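You operate a simulated robot arm through the tools that you are given. There is no shell and no other tool.

You are at the controls of a simulated robot arm. One attempt, no reset.

## Task
Tank B loses air at its lid: vent it, tighten the black and grey clamps, then pressurise it again.
Fine: air shut and gauge at zero first; vent shut, refill to 2 bar, see it hold five seconds with the air shut, reopen the air.

The check looks at the end state, three seconds after you hand in, the way a careful person would. Anything else that was tipped, shoved, dropped, spilled or broken makes it a failure. A push-on lid holds only when it is set on centred and level and pressed home; a screw cap is set on level and turned clockwise until tight.

## Robot
A 7-joint arm with a two-finger parallel gripper, fixed in place. Base frame: the origin is on the floor under the middle of its stand, x ahead of it, y to its left, z up. Readings come in m, rad, newtons and seconds.
It reaches about 1.147 m from its shoulder. Its first joint turns from -2.897 to 2.897 rad. Payload 3.43 kg.
The tool frame sits at the grasp point between the pads (the TCP): z along the fingers, y along the line on which they close. The tips reach 0.03 m beyond it. Largest opening 0.094 m; finger width 0.028, thickness 0.01; the body of the gripper, 0.05 by 0.096 m, starts 0.055 m behind the TCP.
Orientation is that of the tool frame in the base frame, as a unit quaternion [w, x, y, z]. With the fingers straight down and closing along the base's y, the tool's x points along the base's -x, its y along +y and its z along -z.

## Interface
- The arm moves only by the tool move_arm. Its argument "steps" is a list of rows, each a list of 7 numbers: the shift along the base's x, y, z in m, then the turn, a rotation vector about the base's x, y, z in rad, then the gripper command, from -1 (shut) to 1 (fully open), values between in proportion. In form: [[x, y, z, wx, wy, wz, hand], ...]. A call has 1 to 20 rows; each row is the pose to reach, as a shift and turn from the pose commanded when the call began. Rows are played at 5 a second. More than 0.05 m and 0.15 rad between two rows, or a gripper value outside its range, and nothing of the call is played. A pose out of reach is approached as far as the arm can. The call stops where the force on the tool passes 90 N (or 10 N more than at its start, if that is more) or the arm is blocked; 0.2 s more then pass. Each finger travels about 0.045 m/s and halts on what it meets, pressing with about 28 N; the grip force reading is that of the motor and also rises with nothing between the fingers. The clock runs only during rows and for 0.2 s after the last one: add rows that repeat a pose to give the fingers time. It gives the time, the measured TCP pose, the force on the tool (base axes), the opening and the grip force at its end, in the units of the frame above (readings bear some noise), with the torque about the TCP (base axes, N m) and any sound that the robot's microphone picked up.
- Cameras (640 x 400 px; columns grow to the right, rows downward): "scene" is fixed at [0.3921, -0.4875, 1.4235]; the picture's right is [0.95, -0.31, 0.00], its down [-0.18, -0.56, -0.81] and it looks along [0.25, 0.77, -0.59] (base axes); focal length 323 px, centre (320, 200). "wrist" rides on the gripper at [0.076, 0.014, -0.102] in the tool frame; the picture's right is [-0.18, 0.98, 0.00], its down [-0.75, -0.14, -0.64] and it looks along [-0.63, -0.12, 0.77] (tool axes); focal length 243 px, centre (320, 200). There is no depth. A picture from a camera that has moved, and an enlarged one, comes with that camera's place and axes in the base frame and with its lens. The place of the scene camera against the robot may be out by one fixed shift of up to 0.025 m in any direction.
- grab_frame(camera): a new picture of that camera. No time passes.
- enlarge(camera, box): a new picture of the part [left, top, right, bottom] of that camera's present view, enlarged. No time passes.
- job_done(): hands the job in; it is judged then, once.

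Places have to be worked out from the pictures, the camera data and where the tool is seen. Open the gripper and draw the arm clear of the work before you hand the job in, unless the task says otherwise.

The tools are called after "Emit:" as a command line: name --pt "numbers of a row" for each row, then --argument value for the rest, lists and objects as JSON in quotes. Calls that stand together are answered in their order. move_arm: Moves the arm, as the interface text tells. Its arguments: {"type":"object","properties":{"steps":{"type":"array"}},"required":["steps"]} The other tools are called the same way: grab_frame (camera) takes a picture; enlarge (camera, box) takes an enlarged picture of a part of a camera's view; job_done () hands the job in.

At the start:

```text
time: 0.0
ee_pos: [0.3277, 0.5426, 1.1774]
ee_rot: [0.0, -0.001, 1.0, -0.001]
ft_force: [0.8, 0.2, -0.3]
wrist_torque: [0.04, -0.02, 0.02]
width: 0.0941
finger_force: 0.0
```

scene: 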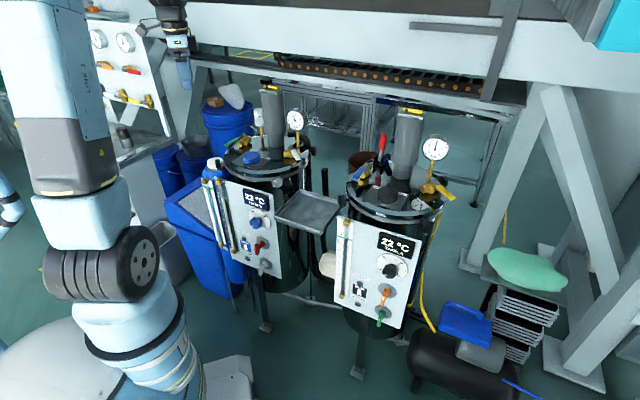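
wrist: 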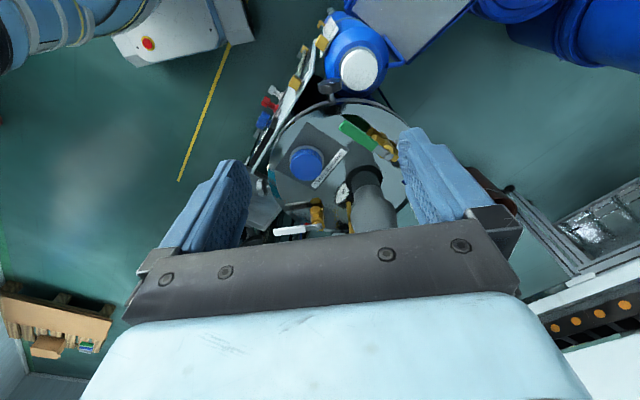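

The scene shows two tanks with panels, gauges and valves; I first need to identify which is tank B. I take enlarged views of both tanks and the wall board.

Emit:
enlarge --camera "scene" --box '[190, 80, 350, 180]'

Emit:
enlarge --camera "scene" --box '[190, 170, 350, 270]'

Emit:
enlarge --camera "scene" --box '[320, 100, 480, 200]'

Emit:
enlarge --camera "scene" --box '[320, 200, 480, 300]'

Emit:
enlarge --camera "scene" --box '[80, 0, 240, 100]'

Emit:
enlarge --camera "wrist" --box '[220, 60, 460, 260]'

```text
4.00 times, centred on (270, 130) of scene
camera zoom: at [0.3921, -0.4875, 1.4235], right [0.95, -0.31, 0.0], down [-0.18, -0.56, -0.81], along [0.25, 0.77, -0.59], focal length 1291 px, centre (520, 480)
```

zoom: 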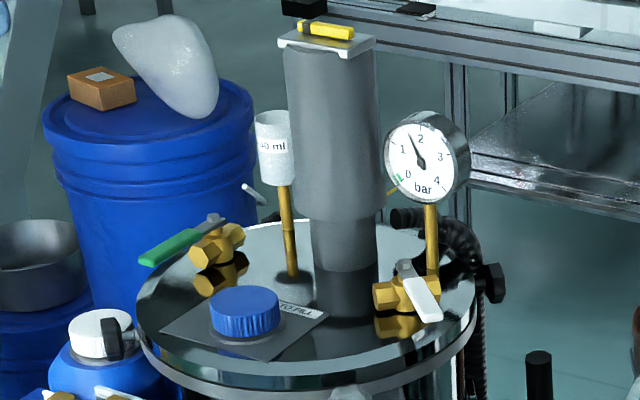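

```text
4.00 times, centred on (270, 220) of scene
camera zoom: at [0.3921, -0.4875, 1.4235], right [0.95, -0.31, 0.0], down [-0.18, -0.56, -0.81], along [0.25, 0.77, -0.59], focal length 1291 px, centre (520, 120)
```

zoom: 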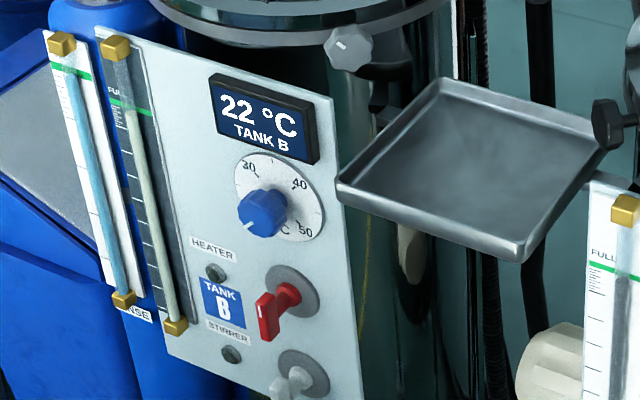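

```text
4.00 times, centred on (400, 150) of scene
camera zoom: at [0.3921, -0.4875, 1.4235], right [0.95, -0.31, 0.0], down [-0.18, -0.56, -0.81], along [0.25, 0.77, -0.59], focal length 1291 px, centre (0, 400)
```

zoom: 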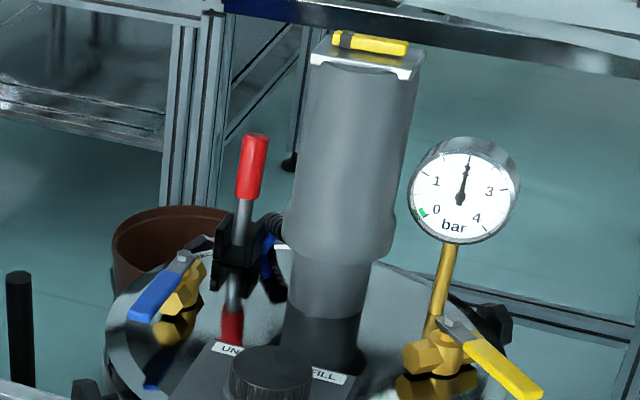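

```text
4.00 times, centred on (400, 250) of scene
camera zoom: at [0.3921, -0.4875, 1.4235], right [0.95, -0.31, 0.0], down [-0.18, -0.56, -0.81], along [0.25, 0.77, -0.59], focal length 1291 px, centre (0, 0)
```

zoom: 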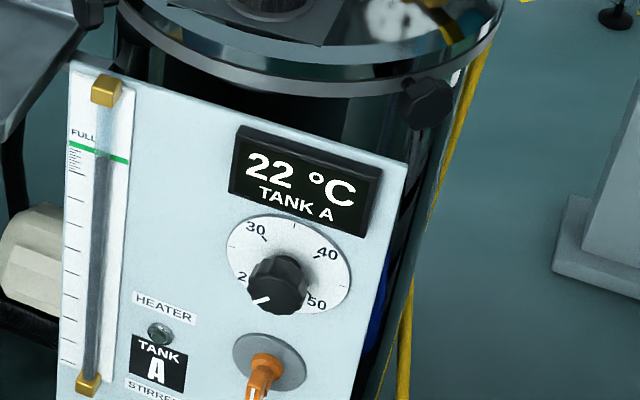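

```text
4.00 times, centred on (160, 50) of scene
camera zoom: at [0.3921, -0.4875, 1.4235], right [0.95, -0.31, 0.0], down [-0.18, -0.56, -0.81], along [0.25, 0.77, -0.59], focal length 1291 px, centre (960, 800)
```

zoom: 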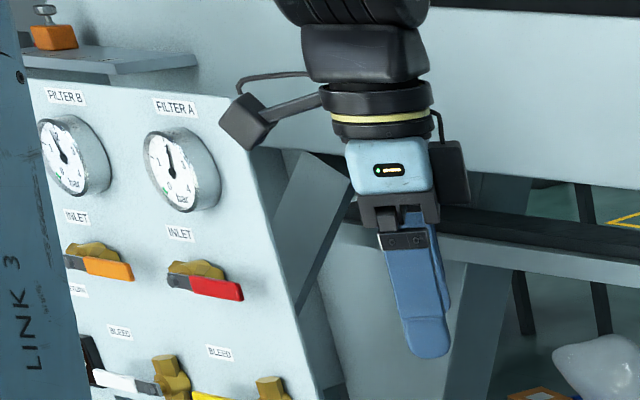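

```text
2.00 times, centred on (340, 160) of wrist
camera zoom: at [0.2523, 0.5552, 1.2798], right [0.18, 0.98, 0.0], down [0.75, -0.14, 0.64], along [0.63, -0.12, -0.77], focal length 485 px, centre (280, 280)
```

zoom: 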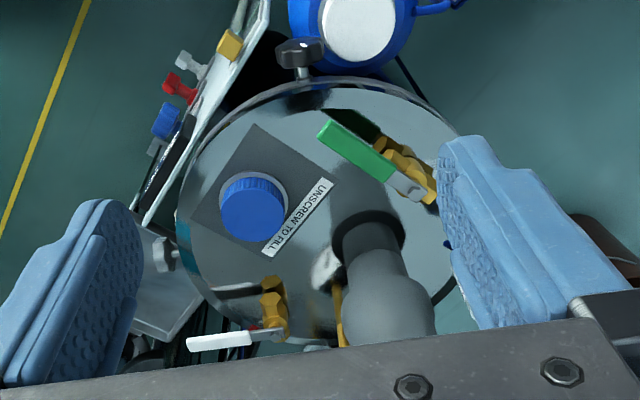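

Tank B is the left tank (lid centre about x 0.51, y 0.55, z 0.87), its gauge reading under 2 bar. I look closer at its valves, knobs, hoses, and panel to tell air supply from vent.

Emit:
enlarge --camera "scene" --box '[215, 120, 265, 160]'

Emit:
enlarge --camera "scene" --box '[275, 100, 325, 140]'

Emit:
enlarge --camera "scene" --box '[275, 140, 325, 180]'

Emit:
enlarge --camera "scene" --box '[195, 140, 255, 190]'

Emit:
enlarge --camera "scene" --box '[400, 270, 560, 390]'

Emit:
enlarge --camera "wrist" --box '[240, 60, 420, 170]'

Emit:
enlarge --camera "wrist" --box '[240, 140, 420, 250]'

```text
10.00 times, centred on (240, 140) of scene
camera zoom: at [0.3921, -0.4875, 1.4235], right [0.95, -0.31, 0.0], down [-0.18, -0.56, -0.81], along [0.25, 0.77, -0.59], focal length 3227 px, centre (1120, 800)
```

zoom: 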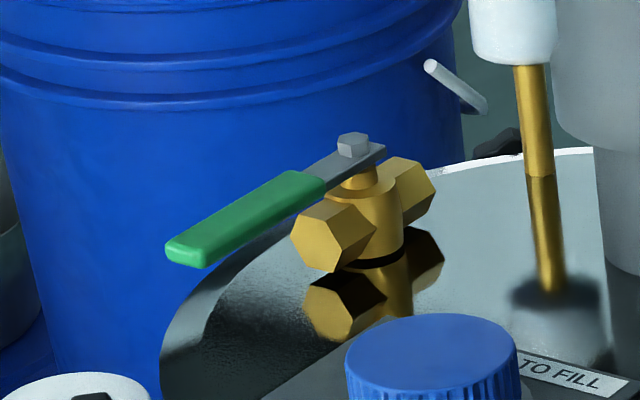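

```text
10.00 times, centred on (300, 120) of scene
camera zoom: at [0.3921, -0.4875, 1.4235], right [0.95, -0.31, 0.0], down [-0.18, -0.56, -0.81], along [0.25, 0.77, -0.59], focal length 3227 px, centre (520, 1000)
```

zoom: 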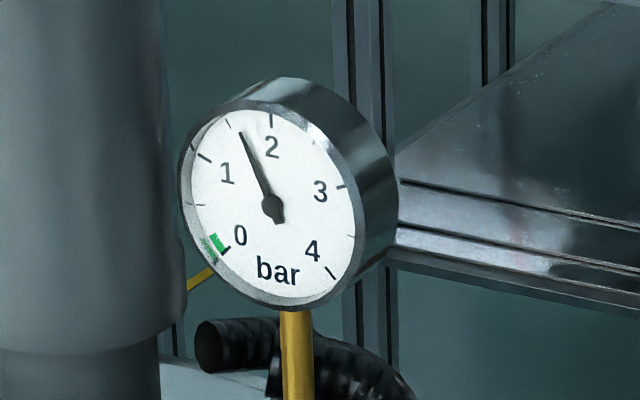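

```text
10.00 times, centred on (300, 160) of scene
camera zoom: at [0.3921, -0.4875, 1.4235], right [0.95, -0.31, 0.0], down [-0.18, -0.56, -0.81], along [0.25, 0.77, -0.59], focal length 3227 px, centre (520, 600)
```

zoom: 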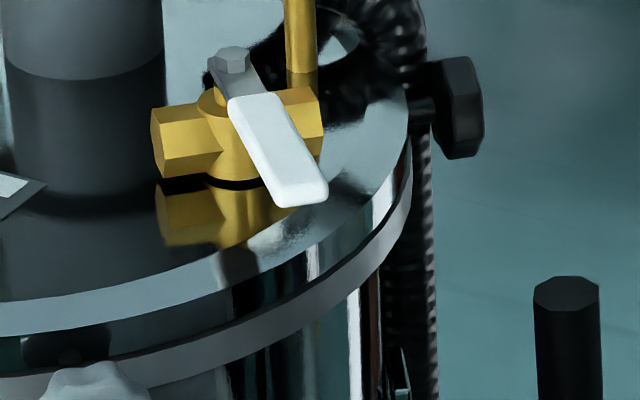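

```text
8.00 times, centred on (225, 165) of scene
camera zoom: at [0.3921, -0.4875, 1.4235], right [0.95, -0.31, 0.0], down [-0.18, -0.56, -0.81], along [0.25, 0.77, -0.59], focal length 2582 px, centre (1080, 480)
```

zoom: 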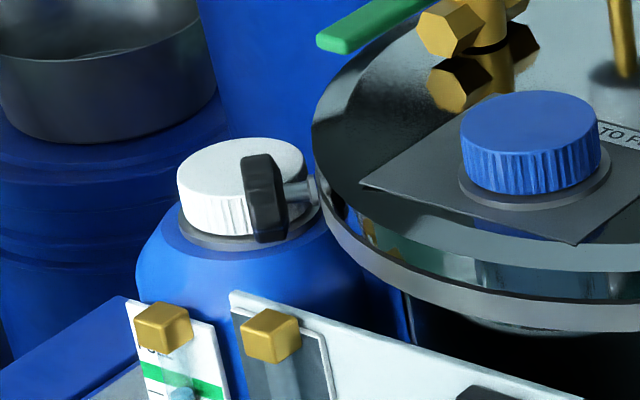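

```text
3.33 times, centred on (480, 330) of scene
camera zoom: at [0.3921, -0.4875, 1.4235], right [0.95, -0.31, 0.0], down [-0.18, -0.56, -0.81], along [0.25, 0.77, -0.59], focal length 1076 px, centre (-213, -233)
```

zoom: 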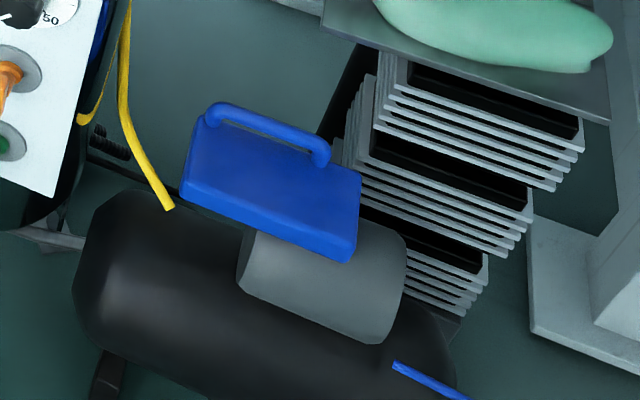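

```text
3.56 times, centred on (330, 115) of wrist
camera zoom: at [0.2523, 0.5552, 1.2798], right [0.18, 0.98, 0.0], down [0.75, -0.14, 0.64], along [0.63, -0.12, -0.77], focal length 863 px, centre (284, 502)
```

zoom: 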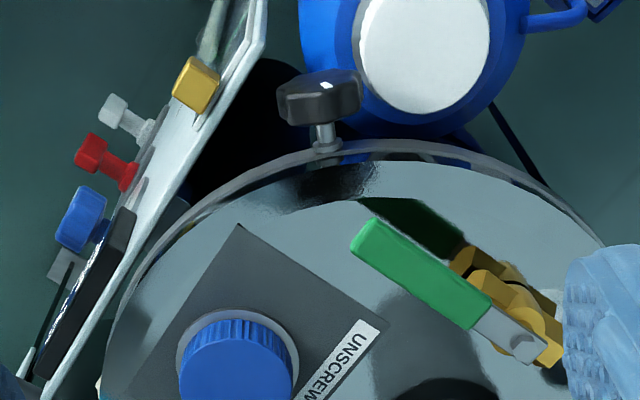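

```text
3.56 times, centred on (330, 195) of wrist
camera zoom: at [0.2523, 0.5552, 1.2798], right [0.18, 0.98, 0.0], down [0.75, -0.14, 0.64], along [0.63, -0.12, -0.77], focal length 863 px, centre (284, 218)
```

zoom: 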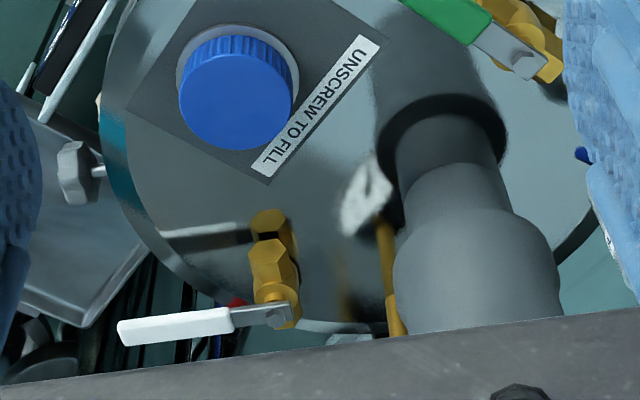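

Green handle lies along its valve body (looks open) while white lies across its body (looks shut); I need to confirm with hoses and any labels. I raise and back the arm slightly to survey the lid with the wrist camera.

Emit:
move_arm --pt "0 0 0.04 0 0 0 1" --pt "-0.02 0 0.08 0 0 0 1" --pt "-0.04 0.0 0.12 0 0 0 1" --pt "-0.06 0.0 0.12 0 0 0 1"

Emit:
grab_frame --camera "wrist"

Emit:
enlarge --camera "wrist" --box '[240, 80, 420, 190]'

Emit:
enlarge --camera "wrist" --box '[240, 150, 420, 260]'

```text
time: 1.0
ee_pos: [0.2667, 0.5408, 1.2947]
ee_rot: [0.001, 0.0, 1.0, 0.0]
ft_force: [-0.5, -0.2, -0.4]
wrist_torque: [-0.02, 0.03, 0.01]
width: 0.0936
finger_force: 0.0
```

```text
taken
camera wrist: at [0.1908, 0.5539, 1.3974], right [0.18, 0.98, 0.0], down [0.75, -0.14, 0.64], along [0.63, -0.12, -0.77], focal length 243 px, centre (320, 200)
```

wrist: 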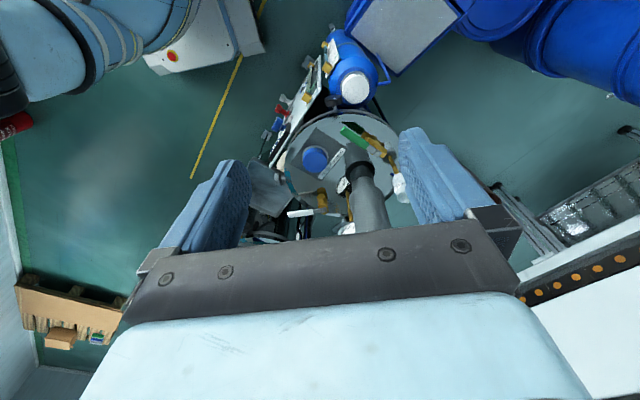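

```text
3.56 times, centred on (330, 135) of wrist
camera zoom: at [0.1908, 0.5539, 1.3974], right [0.18, 0.98, 0.0], down [0.75, -0.14, 0.64], along [0.63, -0.12, -0.77], focal length 863 px, centre (284, 431)
```

zoom: 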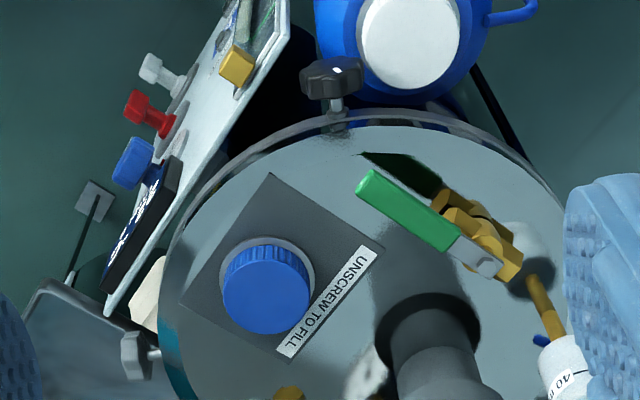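

```text
3.56 times, centred on (330, 205) of wrist
camera zoom: at [0.1908, 0.5539, 1.3974], right [0.18, 0.98, 0.0], down [0.75, -0.14, 0.64], along [0.63, -0.12, -0.77], focal length 863 px, centre (284, 182)
```

zoom: 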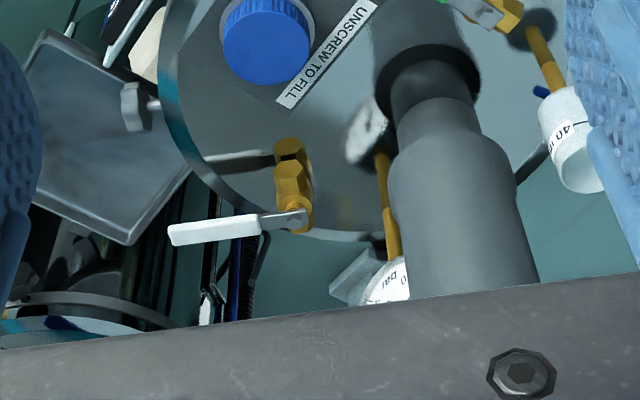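

The view confirms the grey knob on the -y rim and black bar knob on the -x rim, with a dosing cup and blue hose behind. I yaw the wrist and shift to look from the +y side to see the green valve and the far rim.

Emit:
move_arm --pt "0.0 0.03 0 0 0 -0.14 1" --pt "0.0 0.06 0 0 0 -0.28 1" --pt "0.02 0.09 0 0 0 -0.42 1" --pt "0.04 0.12 0 0 0 -0.56 1" --pt "0.06 0.15 0 0 0 -0.7 1" --pt "0.08 0.18 0 0 0 -0.84 1" --pt "0.1 0.2 0 0 0 -0.98 1" --pt "0.12 0.22 0 0 0 -1.12 1" --pt "0.12 0.22 0 0 0 -1.2 1"

Emit:
grab_frame --camera "wrist"

Emit:
grab_frame --camera "scene"

```text
time: 3.0
ee_pos: [0.3903, 0.7623, 1.295]
ee_rot: [0.0, 0.565, 0.825, -0.001]
ft_force: [0.2, 0.4, 0.1]
wrist_torque: [0.01, 0.02, 0.03]
width: 0.0941
finger_force: 0.0
```

```text
taken
camera wrist: at [0.3768, 0.8376, 1.398], right [0.98, 0.18, 0.0], down [0.14, -0.75, 0.64], along [0.12, -0.63, -0.77], focal length 243 px, centre (320, 200)
```

wrist: 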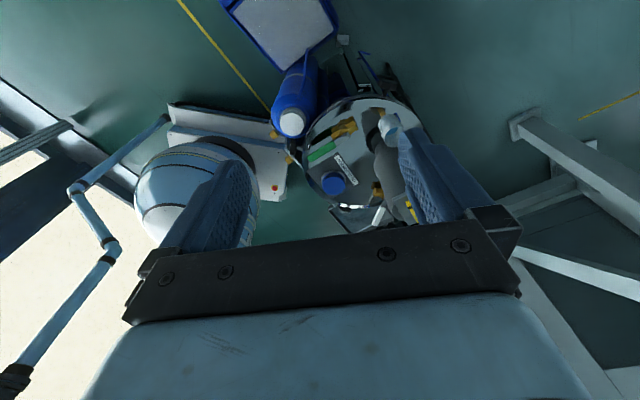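

```text
taken
```

scene: 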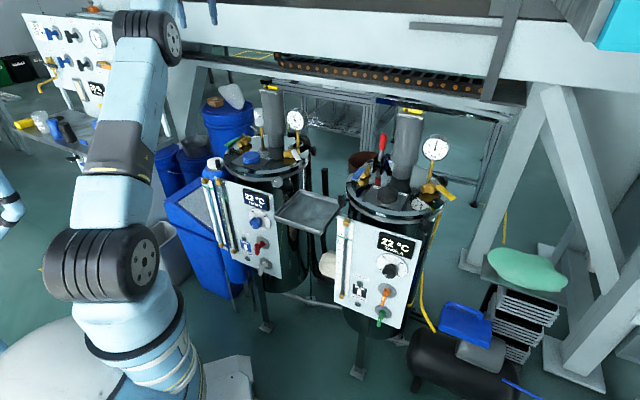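

From this side the lid is visible at image centre; I enlarge it to see green valve, hoses and clamps.

Emit:
enlarge --camera "wrist" --box '[270, 85, 450, 215]'

Emit:
enlarge --camera "wrist" --box '[300, 85, 380, 145]'

Emit:
enlarge --camera "wrist" --box '[350, 85, 430, 145]'

Emit:
enlarge --camera "scene" --box '[0, 0, 130, 110]'

```text
3.08 times, centred on (360, 150) of wrist
camera zoom: at [0.3768, 0.8376, 1.398], right [0.98, 0.18, 0.0], down [0.14, -0.75, 0.64], along [0.12, -0.63, -0.77], focal length 746 px, centre (197, 354)
```

zoom: 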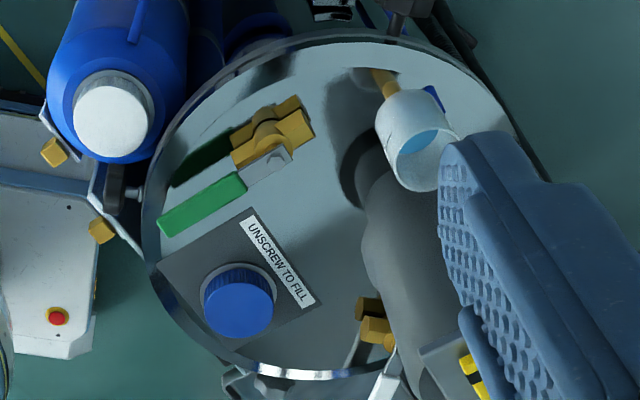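

```text
6.67 times, centred on (340, 115) of wrist
camera zoom: at [0.3768, 0.8376, 1.398], right [0.98, 0.18, 0.0], down [0.14, -0.75, 0.64], along [0.12, -0.63, -0.77], focal length 1618 px, centre (187, 767)
```

zoom: 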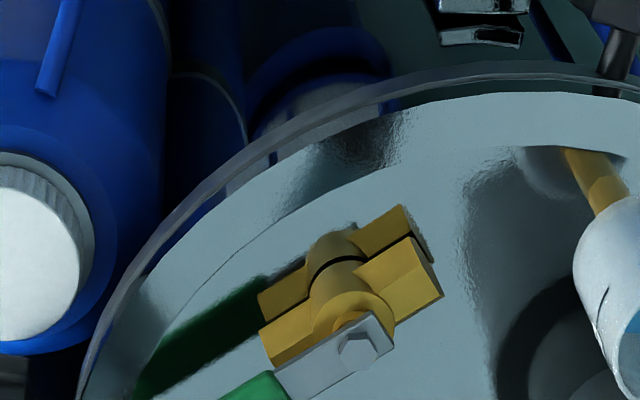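

```text
6.67 times, centred on (390, 115) of wrist
camera zoom: at [0.3768, 0.8376, 1.398], right [0.98, 0.18, 0.0], down [0.14, -0.75, 0.64], along [0.12, -0.63, -0.77], focal length 1618 px, centre (-147, 767)
```

zoom: 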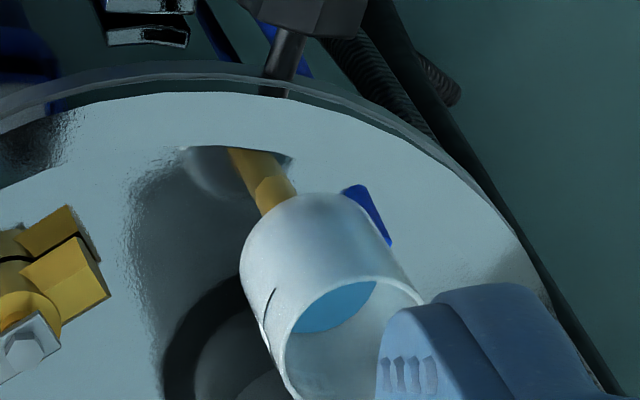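

```text
3.64 times, centred on (65, 55) of scene
camera zoom: at [0.3921, -0.4875, 1.4235], right [0.95, -0.31, 0.0], down [-0.18, -0.56, -0.81], along [0.25, 0.77, -0.59], focal length 1174 px, centre (1247, 727)
```

zoom: 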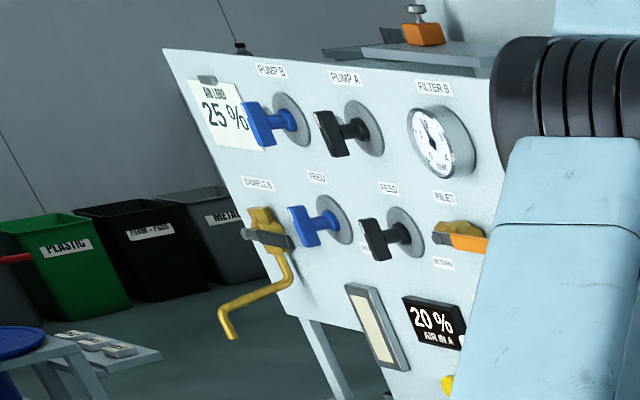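

The green valve's handle is along its body (open) and there's a dark-blue item behind the cup; there are clamps on +y and +x too. I shift the camera toward +x to see the far rim and its knobs.

Emit:
move_arm --pt "0.03 0.01 0 0 0 -0.12 1" --pt "0.07 0.02 0 0 0 -0.24 1" --pt "0.11 0.03 0 0 0 -0.36 1" --pt "0.15 0.04 0 0 0 -0.48 1" --pt "0.18 0.05 -0.02 0 0 -0.6 1" --pt "0.2 0.05 -0.04 0 0 -0.6 1"

Emit:
grab_frame --camera "wrist"

Emit:
enlarge --camera "wrist" --box '[220, 60, 440, 200]'

```text
time: 4.4
ee_pos: [0.5564, 0.7409, 1.2237]
ee_rot: [0.0, 0.779, 0.628, 0.001]
ft_force: [-0.6, -1.1, 1.1]
wrist_torque: [0.1, -0.02, 0.0]
width: 0.0941
finger_force: 0.2
out of reach, approached as far as the arm can: row 1, 2, 3, 4, 5, 6
```

```text
taken
camera wrist: at [0.5868, 0.8112, 1.3263], right [0.92, -0.39, 0.0], down [-0.3, -0.71, 0.64], along [-0.25, -0.59, -0.77], focal length 243 px, centre (320, 200)
```

wrist: 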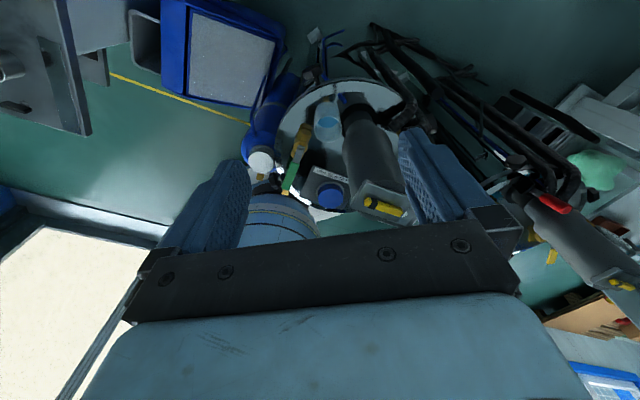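

```text
2.86 times, centred on (330, 130) of wrist
camera zoom: at [0.5868, 0.8112, 1.3263], right [0.92, -0.39, 0.0], down [-0.3, -0.71, 0.64], along [-0.25, -0.59, -0.77], focal length 693 px, centre (291, 400)
```

zoom: 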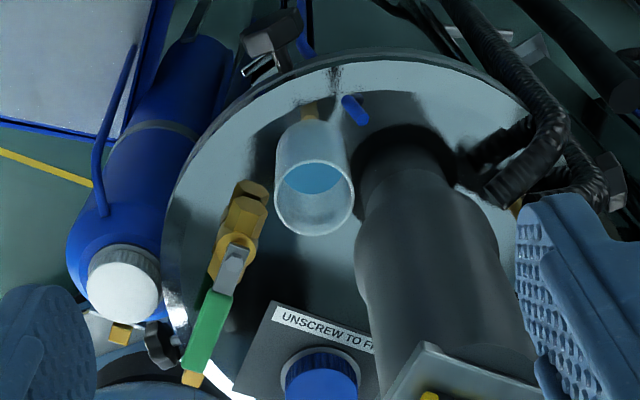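

The blue lever is a small valve on the dosing cup's stem; the corrugated hose goes to the motor. I zoom into the two far knobs and the hoses.

Emit:
enlarge --camera "wrist" --box '[290, 50, 360, 110]'

Emit:
enlarge --camera "wrist" --box '[380, 80, 450, 140]'

Emit:
enlarge --camera "wrist" --box '[255, 110, 325, 200]'

Emit:
enlarge --camera "scene" --box '[225, 80, 335, 160]'

```text
6.67 times, centred on (325, 80) of wrist
camera zoom: at [0.5868, 0.8112, 1.3263], right [0.92, -0.39, 0.0], down [-0.3, -0.71, 0.64], along [-0.25, -0.59, -0.77], focal length 1618 px, centre (287, 1000)
```

zoom: 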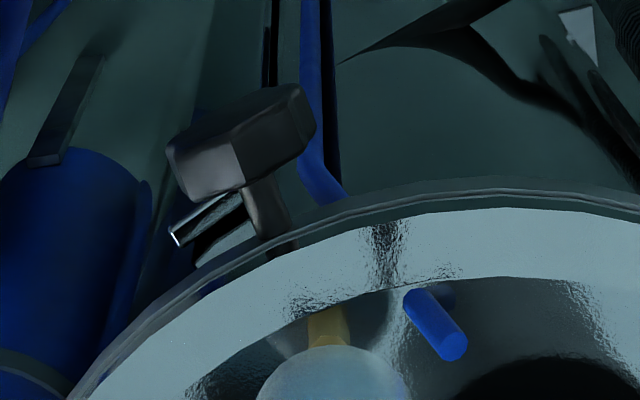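

```text
6.67 times, centred on (415, 110) of wrist
camera zoom: at [0.5868, 0.8112, 1.3263], right [0.92, -0.39, 0.0], down [-0.3, -0.71, 0.64], along [-0.25, -0.59, -0.77], focal length 1618 px, centre (-313, 800)
```

zoom: 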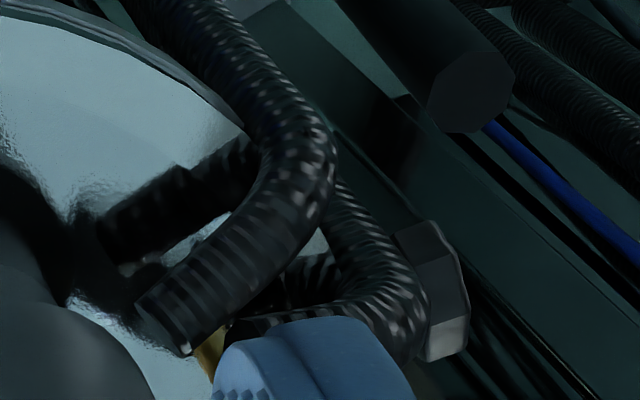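

```text
4.44 times, centred on (290, 155) of wrist
camera zoom: at [0.5868, 0.8112, 1.3263], right [0.92, -0.39, 0.0], down [-0.3, -0.71, 0.64], along [-0.25, -0.59, -0.77], focal length 1078 px, centre (453, 400)
```

zoom: 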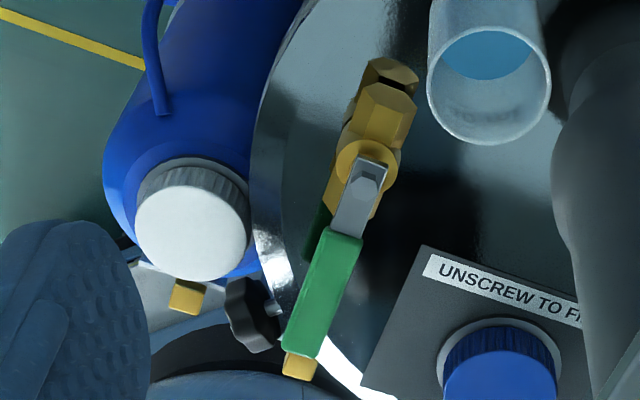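

```text
5.00 times, centred on (280, 120) of scene
camera zoom: at [0.3921, -0.4875, 1.4235], right [0.95, -0.31, 0.0], down [-0.18, -0.56, -0.81], along [0.25, 0.77, -0.59], focal length 1614 px, centre (520, 600)
```

zoom: 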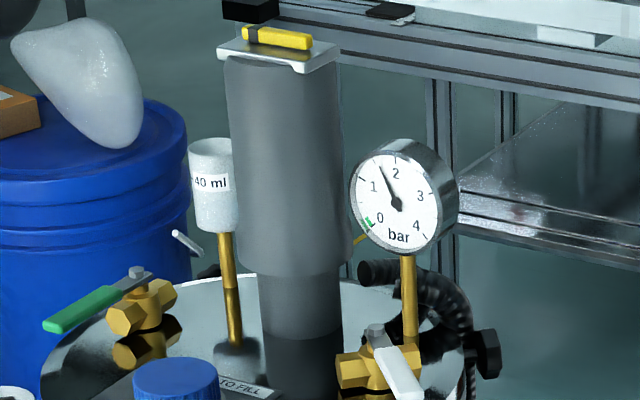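

Pressure has held near 1.6 bar for 4 s, so the supply is feeding the leak – green (open) should be air and white (shut) the vent. I pull back toward the robot and compare with tank A's valves, then view the knobs close up.

Emit:
move_arm --pt "-0.04 -0.04 0 0 0 0.1 1" --pt "-0.08 -0.06 0 0 0 0.2 1" --pt "-0.12 -0.08 0 0 0 0.3 1" --pt "-0.16 -0.1 0 0 0 0.4 1" --pt "-0.2 -0.13 0 0 0 0.5 1" --pt "-0.24 -0.16 0 0 0 0.64 1" --pt "-0.28 -0.19 0 0 0 0.78 1" --pt "-0.3 -0.22 0 0 0 0.92 1" --pt "-0.32 -0.24 -0.02 0 0 1.06 1" --pt "-0.33 -0.26 -0.04 0 0 1.2 1"

Emit:
grab_frame --camera "wrist"

Emit:
enlarge --camera "scene" --box '[340, 140, 400, 200]'

Emit:
enlarge --camera "scene" --box '[405, 150, 465, 210]'

```text
refused: row 1 steps farther than a row can; nothing moved
```

```text
taken
camera wrist: at [0.5868, 0.8112, 1.3263], right [0.92, -0.39, 0.0], down [-0.3, -0.71, 0.64], along [-0.25, -0.59, -0.77], focal length 243 px, centre (320, 200)
```

wrist: 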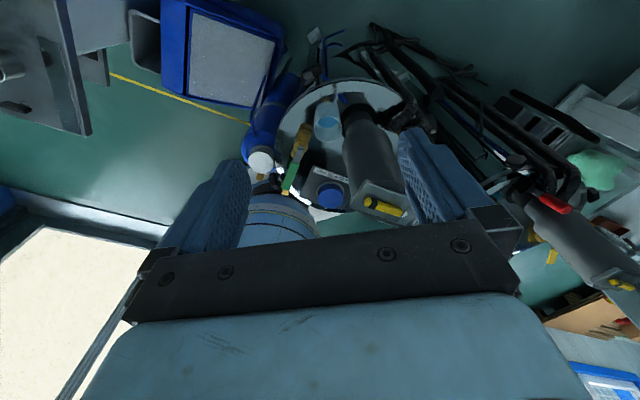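

```text
6.67 times, centred on (370, 170) of scene
camera zoom: at [0.3921, -0.4875, 1.4235], right [0.95, -0.31, 0.0], down [-0.18, -0.56, -0.81], along [0.25, 0.77, -0.59], focal length 2152 px, centre (-13, 400)
```

zoom: 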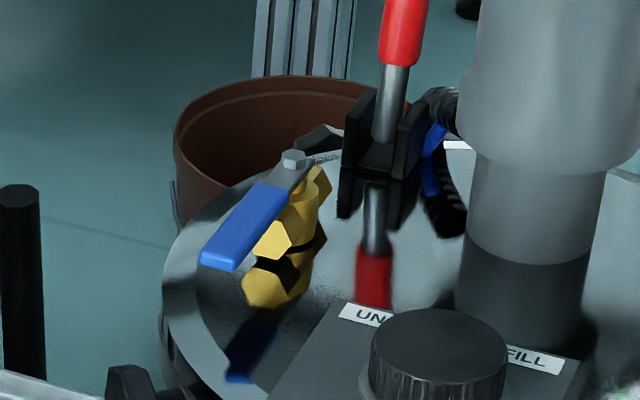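

```text
6.67 times, centred on (435, 180) of scene
camera zoom: at [0.3921, -0.4875, 1.4235], right [0.95, -0.31, 0.0], down [-0.18, -0.56, -0.81], along [0.25, 0.77, -0.59], focal length 2152 px, centre (-447, 333)
```

zoom: 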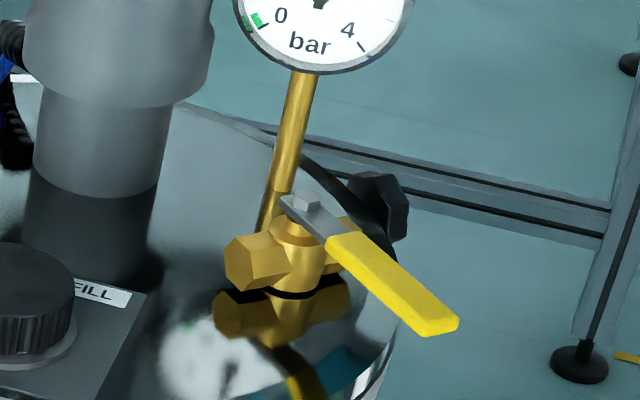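

Tank A (at a healthy 2 bar) also has its left valve in-line (air open) and its gauge-side valve across (vent shut), matching my reading. I retry the retreat with smaller steps.

Emit:
move_arm --pt "-0.03 -0.03 0 0 0 0.1 1" --pt "-0.06 -0.06 0 0 0 0.2 1" --pt "-0.09 -0.09 0 0 0 0.3 1" --pt "-0.12 -0.12 0 0 0 0.4 1" --pt "-0.15 -0.15 0 0 0 0.5 1" --pt "-0.18 -0.18 0 0 0 0.64 1" --pt "-0.21 -0.21 0 0 0 0.78 1" --pt "-0.24 -0.24 0 0 0 0.92 1" --pt "-0.27 -0.26 0 0 0 1.06 1" --pt "-0.3 -0.28 0 0 0 1.2 1"

Emit:
grab_frame --camera "wrist"

```text
time: 6.6
ee_pos: [0.2516, 0.4653, 1.2218]
ee_rot: [0.0, 0.294, 0.956, 0.0]
ft_force: [-0.1, 0.7, -0.2]
wrist_torque: [0.02, 0.03, 0.02]
width: 0.0938
finger_force: 0.1
```

```text
taken
camera wrist: at [0.1967, 0.5192, 1.3241], right [0.71, 0.71, 0.0], down [0.54, -0.54, 0.64], along [0.46, -0.45, -0.77], focal length 243 px, centre (320, 200)
```

wrist: 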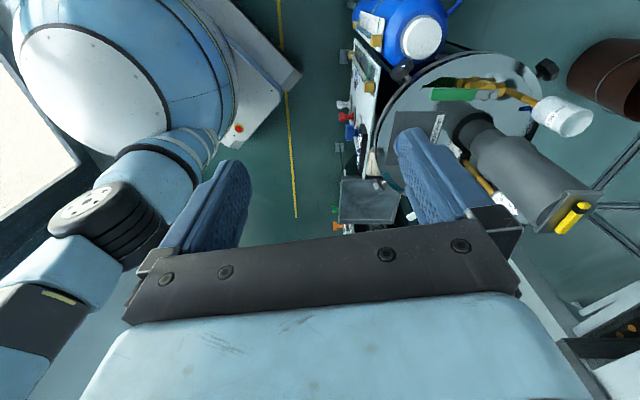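

I'm back toward the robot; the knobs at -x and +y are visible now. I zoom in on them.

Emit:
enlarge --camera "wrist" --box '[510, 40, 590, 100]'

Emit:
enlarge --camera "wrist" --box '[370, 40, 450, 100]'

Emit:
enlarge --camera "wrist" --box '[340, 20, 560, 220]'

Emit:
enlarge --camera "scene" --box '[260, 160, 320, 200]'

```text
6.67 times, centred on (550, 70) of wrist
camera zoom: at [0.1967, 0.5192, 1.3241], right [0.71, 0.71, 0.0], down [0.54, -0.54, 0.64], along [0.46, -0.45, -0.77], focal length 1618 px, centre (-1213, 1067)
```

zoom: 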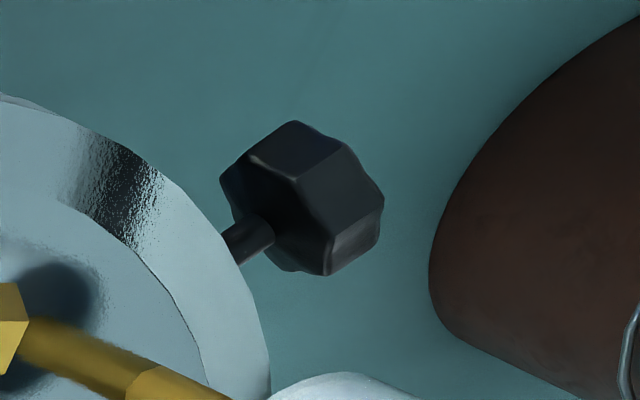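

```text
6.67 times, centred on (410, 70) of wrist
camera zoom: at [0.1967, 0.5192, 1.3241], right [0.71, 0.71, 0.0], down [0.54, -0.54, 0.64], along [0.46, -0.45, -0.77], focal length 1618 px, centre (-280, 1067)
```

zoom: 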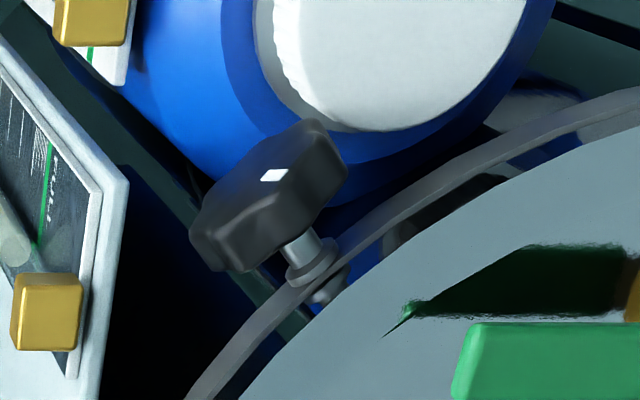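

```text
2.00 times, centred on (450, 120) of wrist
camera zoom: at [0.1967, 0.5192, 1.3241], right [0.71, 0.71, 0.0], down [0.54, -0.54, 0.64], along [0.46, -0.45, -0.77], focal length 485 px, centre (60, 360)
```

zoom: 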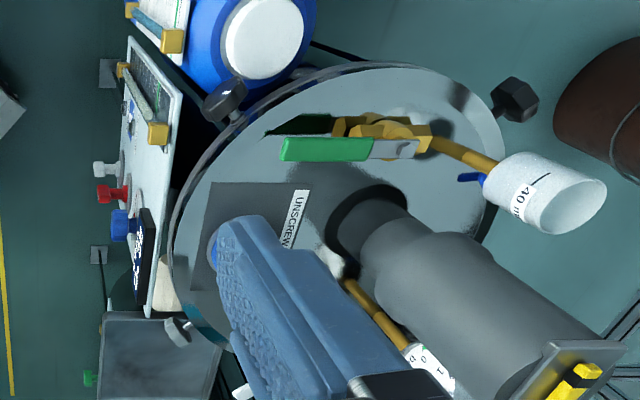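

```text
10.00 times, centred on (290, 180) of scene
camera zoom: at [0.3921, -0.4875, 1.4235], right [0.95, -0.31, 0.0], down [-0.18, -0.56, -0.81], along [0.25, 0.77, -0.59], focal length 3227 px, centre (620, 400)
```

zoom: 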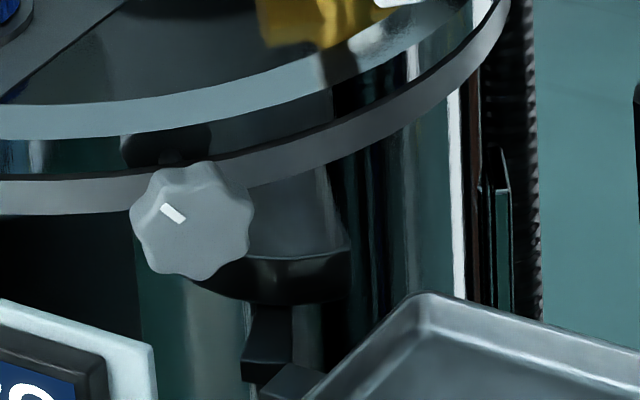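

The two star knobs with white index marks and metal shafts – black at about (0.362, 0.551, 0.86) on the -x rim and grey at about (0.538, 0.372, 0.86) on the -y rim – are the operable clamps; the hex ones are fixed. I descend a bit for close views of the black clamp and its neighbours.

Emit:
move_arm --pt "0.0 0.02 -0.02 0 0 0.1 1" --pt "0.0 0.04 -0.05 0 0 0.2 1" --pt "0.0 0.06 -0.09 0 0 0.3 1" --pt "0.0 0.08 -0.13 0 0 0.4 1" --pt "0.0 0.095 -0.17 0 0 0.5 1" --pt "0.0 0.095 -0.21 0 0 0.61 1" --pt "0.0 0.095 -0.23 0 0 0.61 1"

Emit:
grab_frame --camera "wrist"

Emit:
enlarge --camera "wrist" --box '[250, 120, 410, 220]'

Emit:
enlarge --camera "scene" --box '[190, 100, 330, 190]'

```text
time: 8.2
ee_pos: [0.2481, 0.5592, 0.9926]
ee_rot: [0.0, -0.005, 1.0, 0.001]
ft_force: [-0.5, 0.1, 1.0]
wrist_torque: [0.0, 0.01, 0.01]
width: 0.0939
finger_force: 0.0
```

```text
taken
camera wrist: at [0.1729, 0.5731, 1.0945], right [0.17, 0.98, 0.0], down [0.76, -0.13, 0.64], along [0.63, -0.11, -0.77], focal length 243 px, centre (320, 200)
```

wrist: 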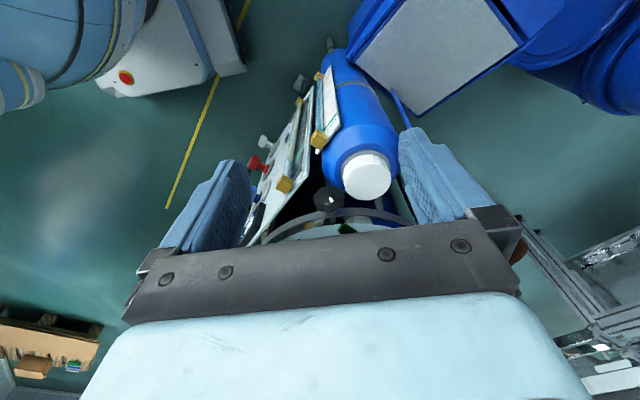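

```text
4.00 times, centred on (330, 170) of wrist
camera zoom: at [0.1729, 0.5731, 1.0945], right [0.17, 0.98, 0.0], down [0.76, -0.13, 0.64], along [0.63, -0.11, -0.77], focal length 970 px, centre (280, 320)
```

zoom: 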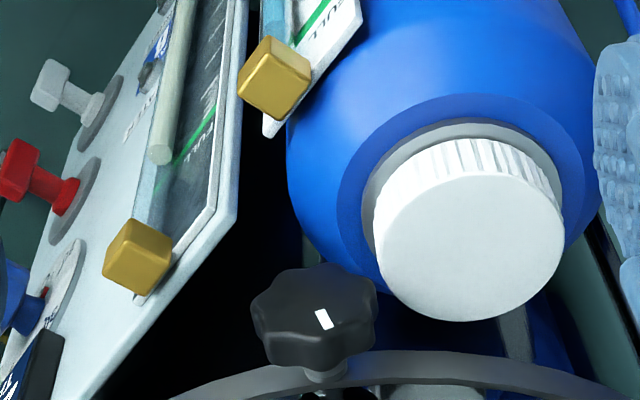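

```text
4.44 times, centred on (260, 145) of scene
camera zoom: at [0.3921, -0.4875, 1.4235], right [0.95, -0.31, 0.0], down [-0.18, -0.56, -0.81], along [0.25, 0.77, -0.59], focal length 1434 px, centre (587, 444)
```

zoom: 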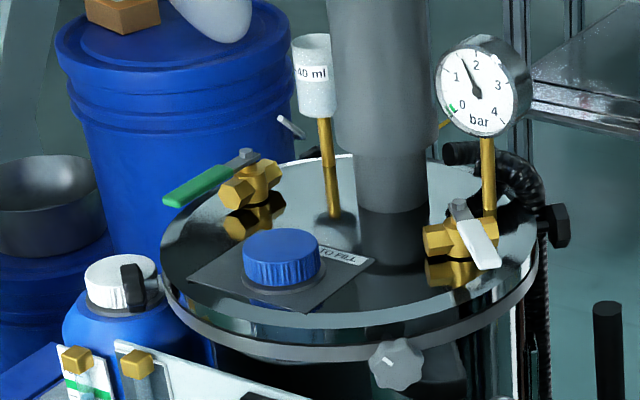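

I place the green valve's pivot near (0.470, 0.627, 0.925) with its grip end near (0.409, 0.562, 0.92), in line with the body (open); clockwise to (-x,+y) should shut it. I rise, yaw +0.82 rad so the fingers straddle the handle, and hover above its end to check.

Emit:
move_arm --pt "0.0 0 0.03 0 0 0.14 1" --pt "0.02 0 0.06 0 0 0.28 1" --pt "0.05 0 0.07 0 0 0.42 1" --pt "0.09 0 0.07 0 0 0.56 1" --pt "0.13 0.005 0.07 0 0 0.7 1" --pt "0.165 0.01 0.07 0 0 0.83 1" --pt "0.165 0.01 0.07 0 0 0.83 1"

Emit:
grab_frame --camera "wrist"

Emit:
enlarge --camera "scene" --box '[190, 80, 330, 180]'

```text
time: 9.8
ee_pos: [0.4183, 0.5696, 1.063]
ee_rot: [0.0, -0.408, 0.913, -0.001]
ft_force: [0.3, 0.1, -0.6]
wrist_torque: [-0.01, -0.03, 0.03]
width: 0.094
finger_force: 0.1
```

```text
taken
camera wrist: at [0.358, 0.5221, 1.1645], right [-0.61, 0.79, 0.0], down [0.61, 0.47, 0.64], along [0.51, 0.39, -0.77], focal length 243 px, centre (320, 200)
```

wrist: 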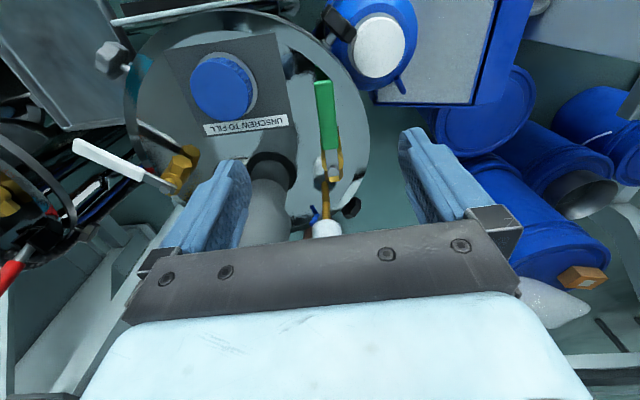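

```text
4.00 times, centred on (260, 130) of scene
camera zoom: at [0.3921, -0.4875, 1.4235], right [0.95, -0.31, 0.0], down [-0.18, -0.56, -0.81], along [0.25, 0.77, -0.59], focal length 1291 px, centre (560, 480)
```

zoom: 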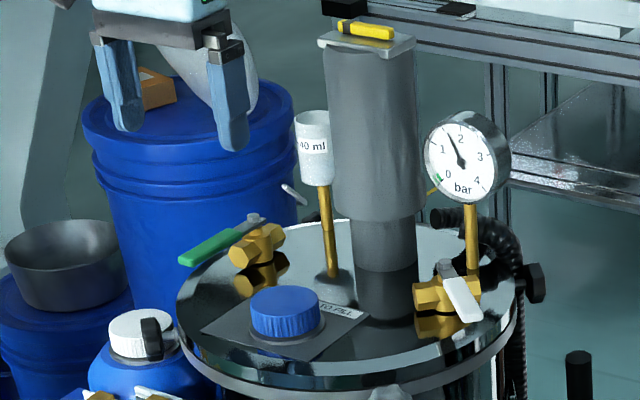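

The handle lies nicely between the fingers in view. I enlarge for a more exact position before descending.

Emit:
enlarge --camera "wrist" --box '[270, 60, 400, 240]'

Emit:
enlarge --camera "wrist" --box '[50, 0, 300, 220]'

```text
2.22 times, centred on (335, 150) of wrist
camera zoom: at [0.358, 0.5221, 1.1645], right [-0.61, 0.79, 0.0], down [0.61, 0.47, 0.64], along [0.51, 0.39, -0.77], focal length 539 px, centre (287, 311)
```

zoom: 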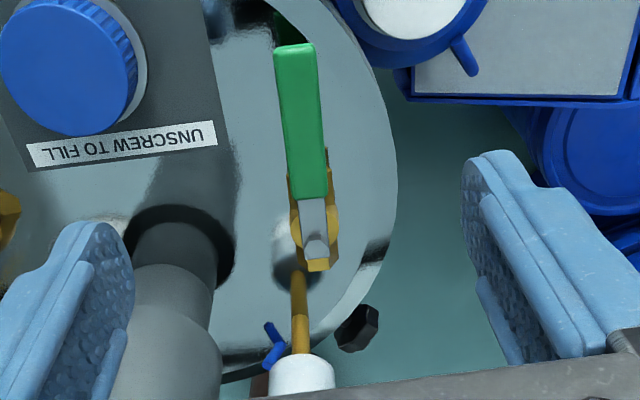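

```text
1.82 times, centred on (175, 110) of wrist
camera zoom: at [0.358, 0.5221, 1.1645], right [-0.61, 0.79, 0.0], down [0.61, 0.47, 0.64], along [0.51, 0.39, -0.77], focal length 441 px, centre (584, 364)
```

zoom: 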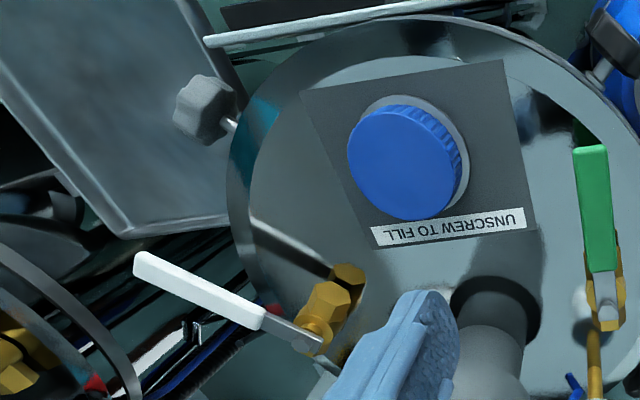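

Refined: green pivot (0.4705, 0.627), handle end (0.404, 0.5605), i.e. exactly along 225°. I align yaw to 45° and descend so the open fingers straddle the handle about 78 mm from the pivot.

Emit:
move_arm --pt "-0.003 0.002 -0.04 0 0 -0.055 1" --pt "-0.003 0.002 -0.08 0 0 -0.055 1" --pt "-0.003 0.002 -0.11 0 0 -0.055 1" --pt "-0.003 0.002 -0.138 0 0 -0.055 1" --pt "-0.003 0.002 -0.138 0 0 -0.055 1"

Emit:
grab_frame --camera "wrist"

Emit:
enlarge --camera "scene" --box '[190, 80, 330, 180]'

```text
time: 11.0
ee_pos: [0.4129, 0.5725, 0.9227]
ee_rot: [0.0, -0.383, 0.924, 0.0]
ft_force: [0.5, 1.0, 0.3]
wrist_torque: [-0.02, -0.01, 0.01]
width: 0.0939
finger_force: 0.1
```

```text
taken
camera wrist: at [0.349, 0.528, 1.0255], right [-0.56, 0.83, 0.0], down [0.63, 0.43, 0.64], along [0.53, 0.36, -0.77], focal length 243 px, centre (320, 200)
```

wrist: 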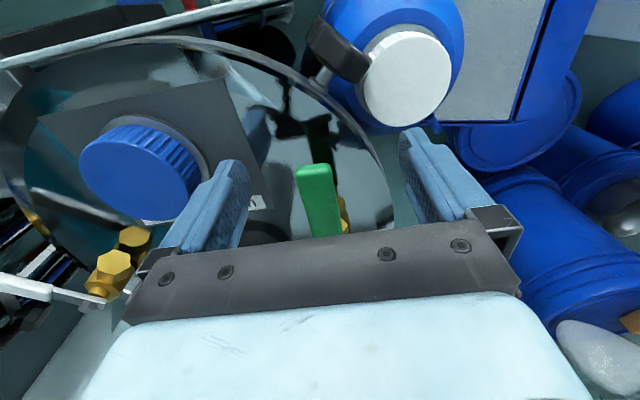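

```text
4.00 times, centred on (260, 130) of scene
camera zoom: at [0.3921, -0.4875, 1.4235], right [0.95, -0.31, 0.0], down [-0.18, -0.56, -0.81], along [0.25, 0.77, -0.59], focal length 1291 px, centre (560, 480)
```

zoom: 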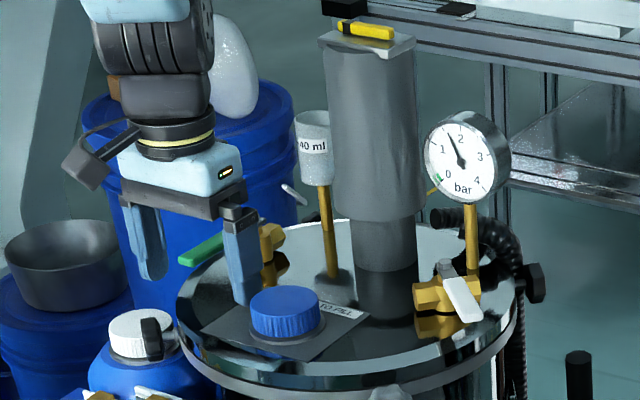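

The handle sits between the fingers. I cage it (about 26 mm gap) and begin the clockwise arc about the pivot, half way first.

Emit:
move_arm --pt "0 0 0 0 0 0 -0.45" --pt "0 0 0 0 0 0 -0.45" --pt "0 0 0 0 0 0 -0.45" --pt "0 0 0 0 0 0 -0.45" --pt "-0.007 0.0086 0 0 0 -0.14 -0.45" --pt "-0.0128 0.018 0 0 0 -0.279 -0.45" --pt "-0.0172 0.0282 0 0 0 -0.419 -0.45"

Emit:
grab_frame --camera "wrist"

Emit:
enlarge --camera "scene" --box '[190, 80, 330, 180]'

```text
time: 12.6
ee_pos: [0.3948, 0.5998, 0.9247]
ee_rot: [0.001, -0.182, 0.983, -0.001]
ft_force: [-1.2, 0.6, -0.3]
wrist_torque: [0.02, -0.02, -0.02]
width: 0.0261
finger_force: 0.1
```

```text
taken
camera wrist: at [0.32, 0.586, 1.0266], right [-0.18, 0.98, 0.0], down [0.75, 0.14, 0.64], along [0.63, 0.11, -0.77], focal length 243 px, centre (320, 200)
```

wrist: 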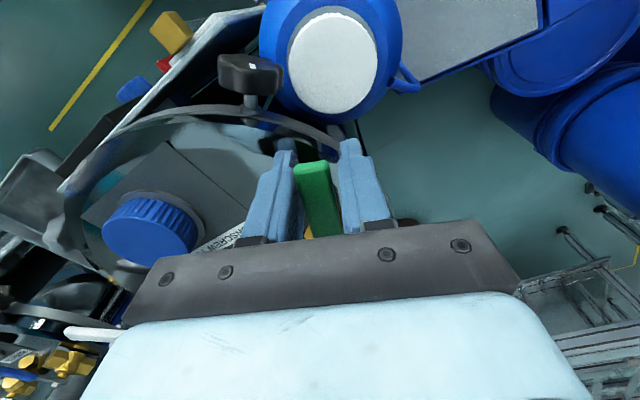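

```text
4.00 times, centred on (260, 130) of scene
camera zoom: at [0.3921, -0.4875, 1.4235], right [0.95, -0.31, 0.0], down [-0.18, -0.56, -0.81], along [0.25, 0.77, -0.59], focal length 1291 px, centre (560, 480)
```

zoom: 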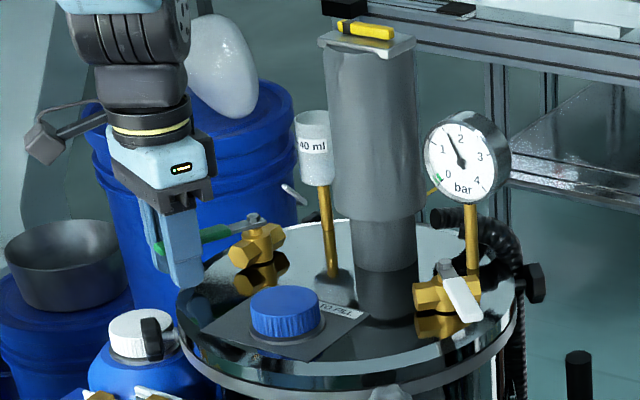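

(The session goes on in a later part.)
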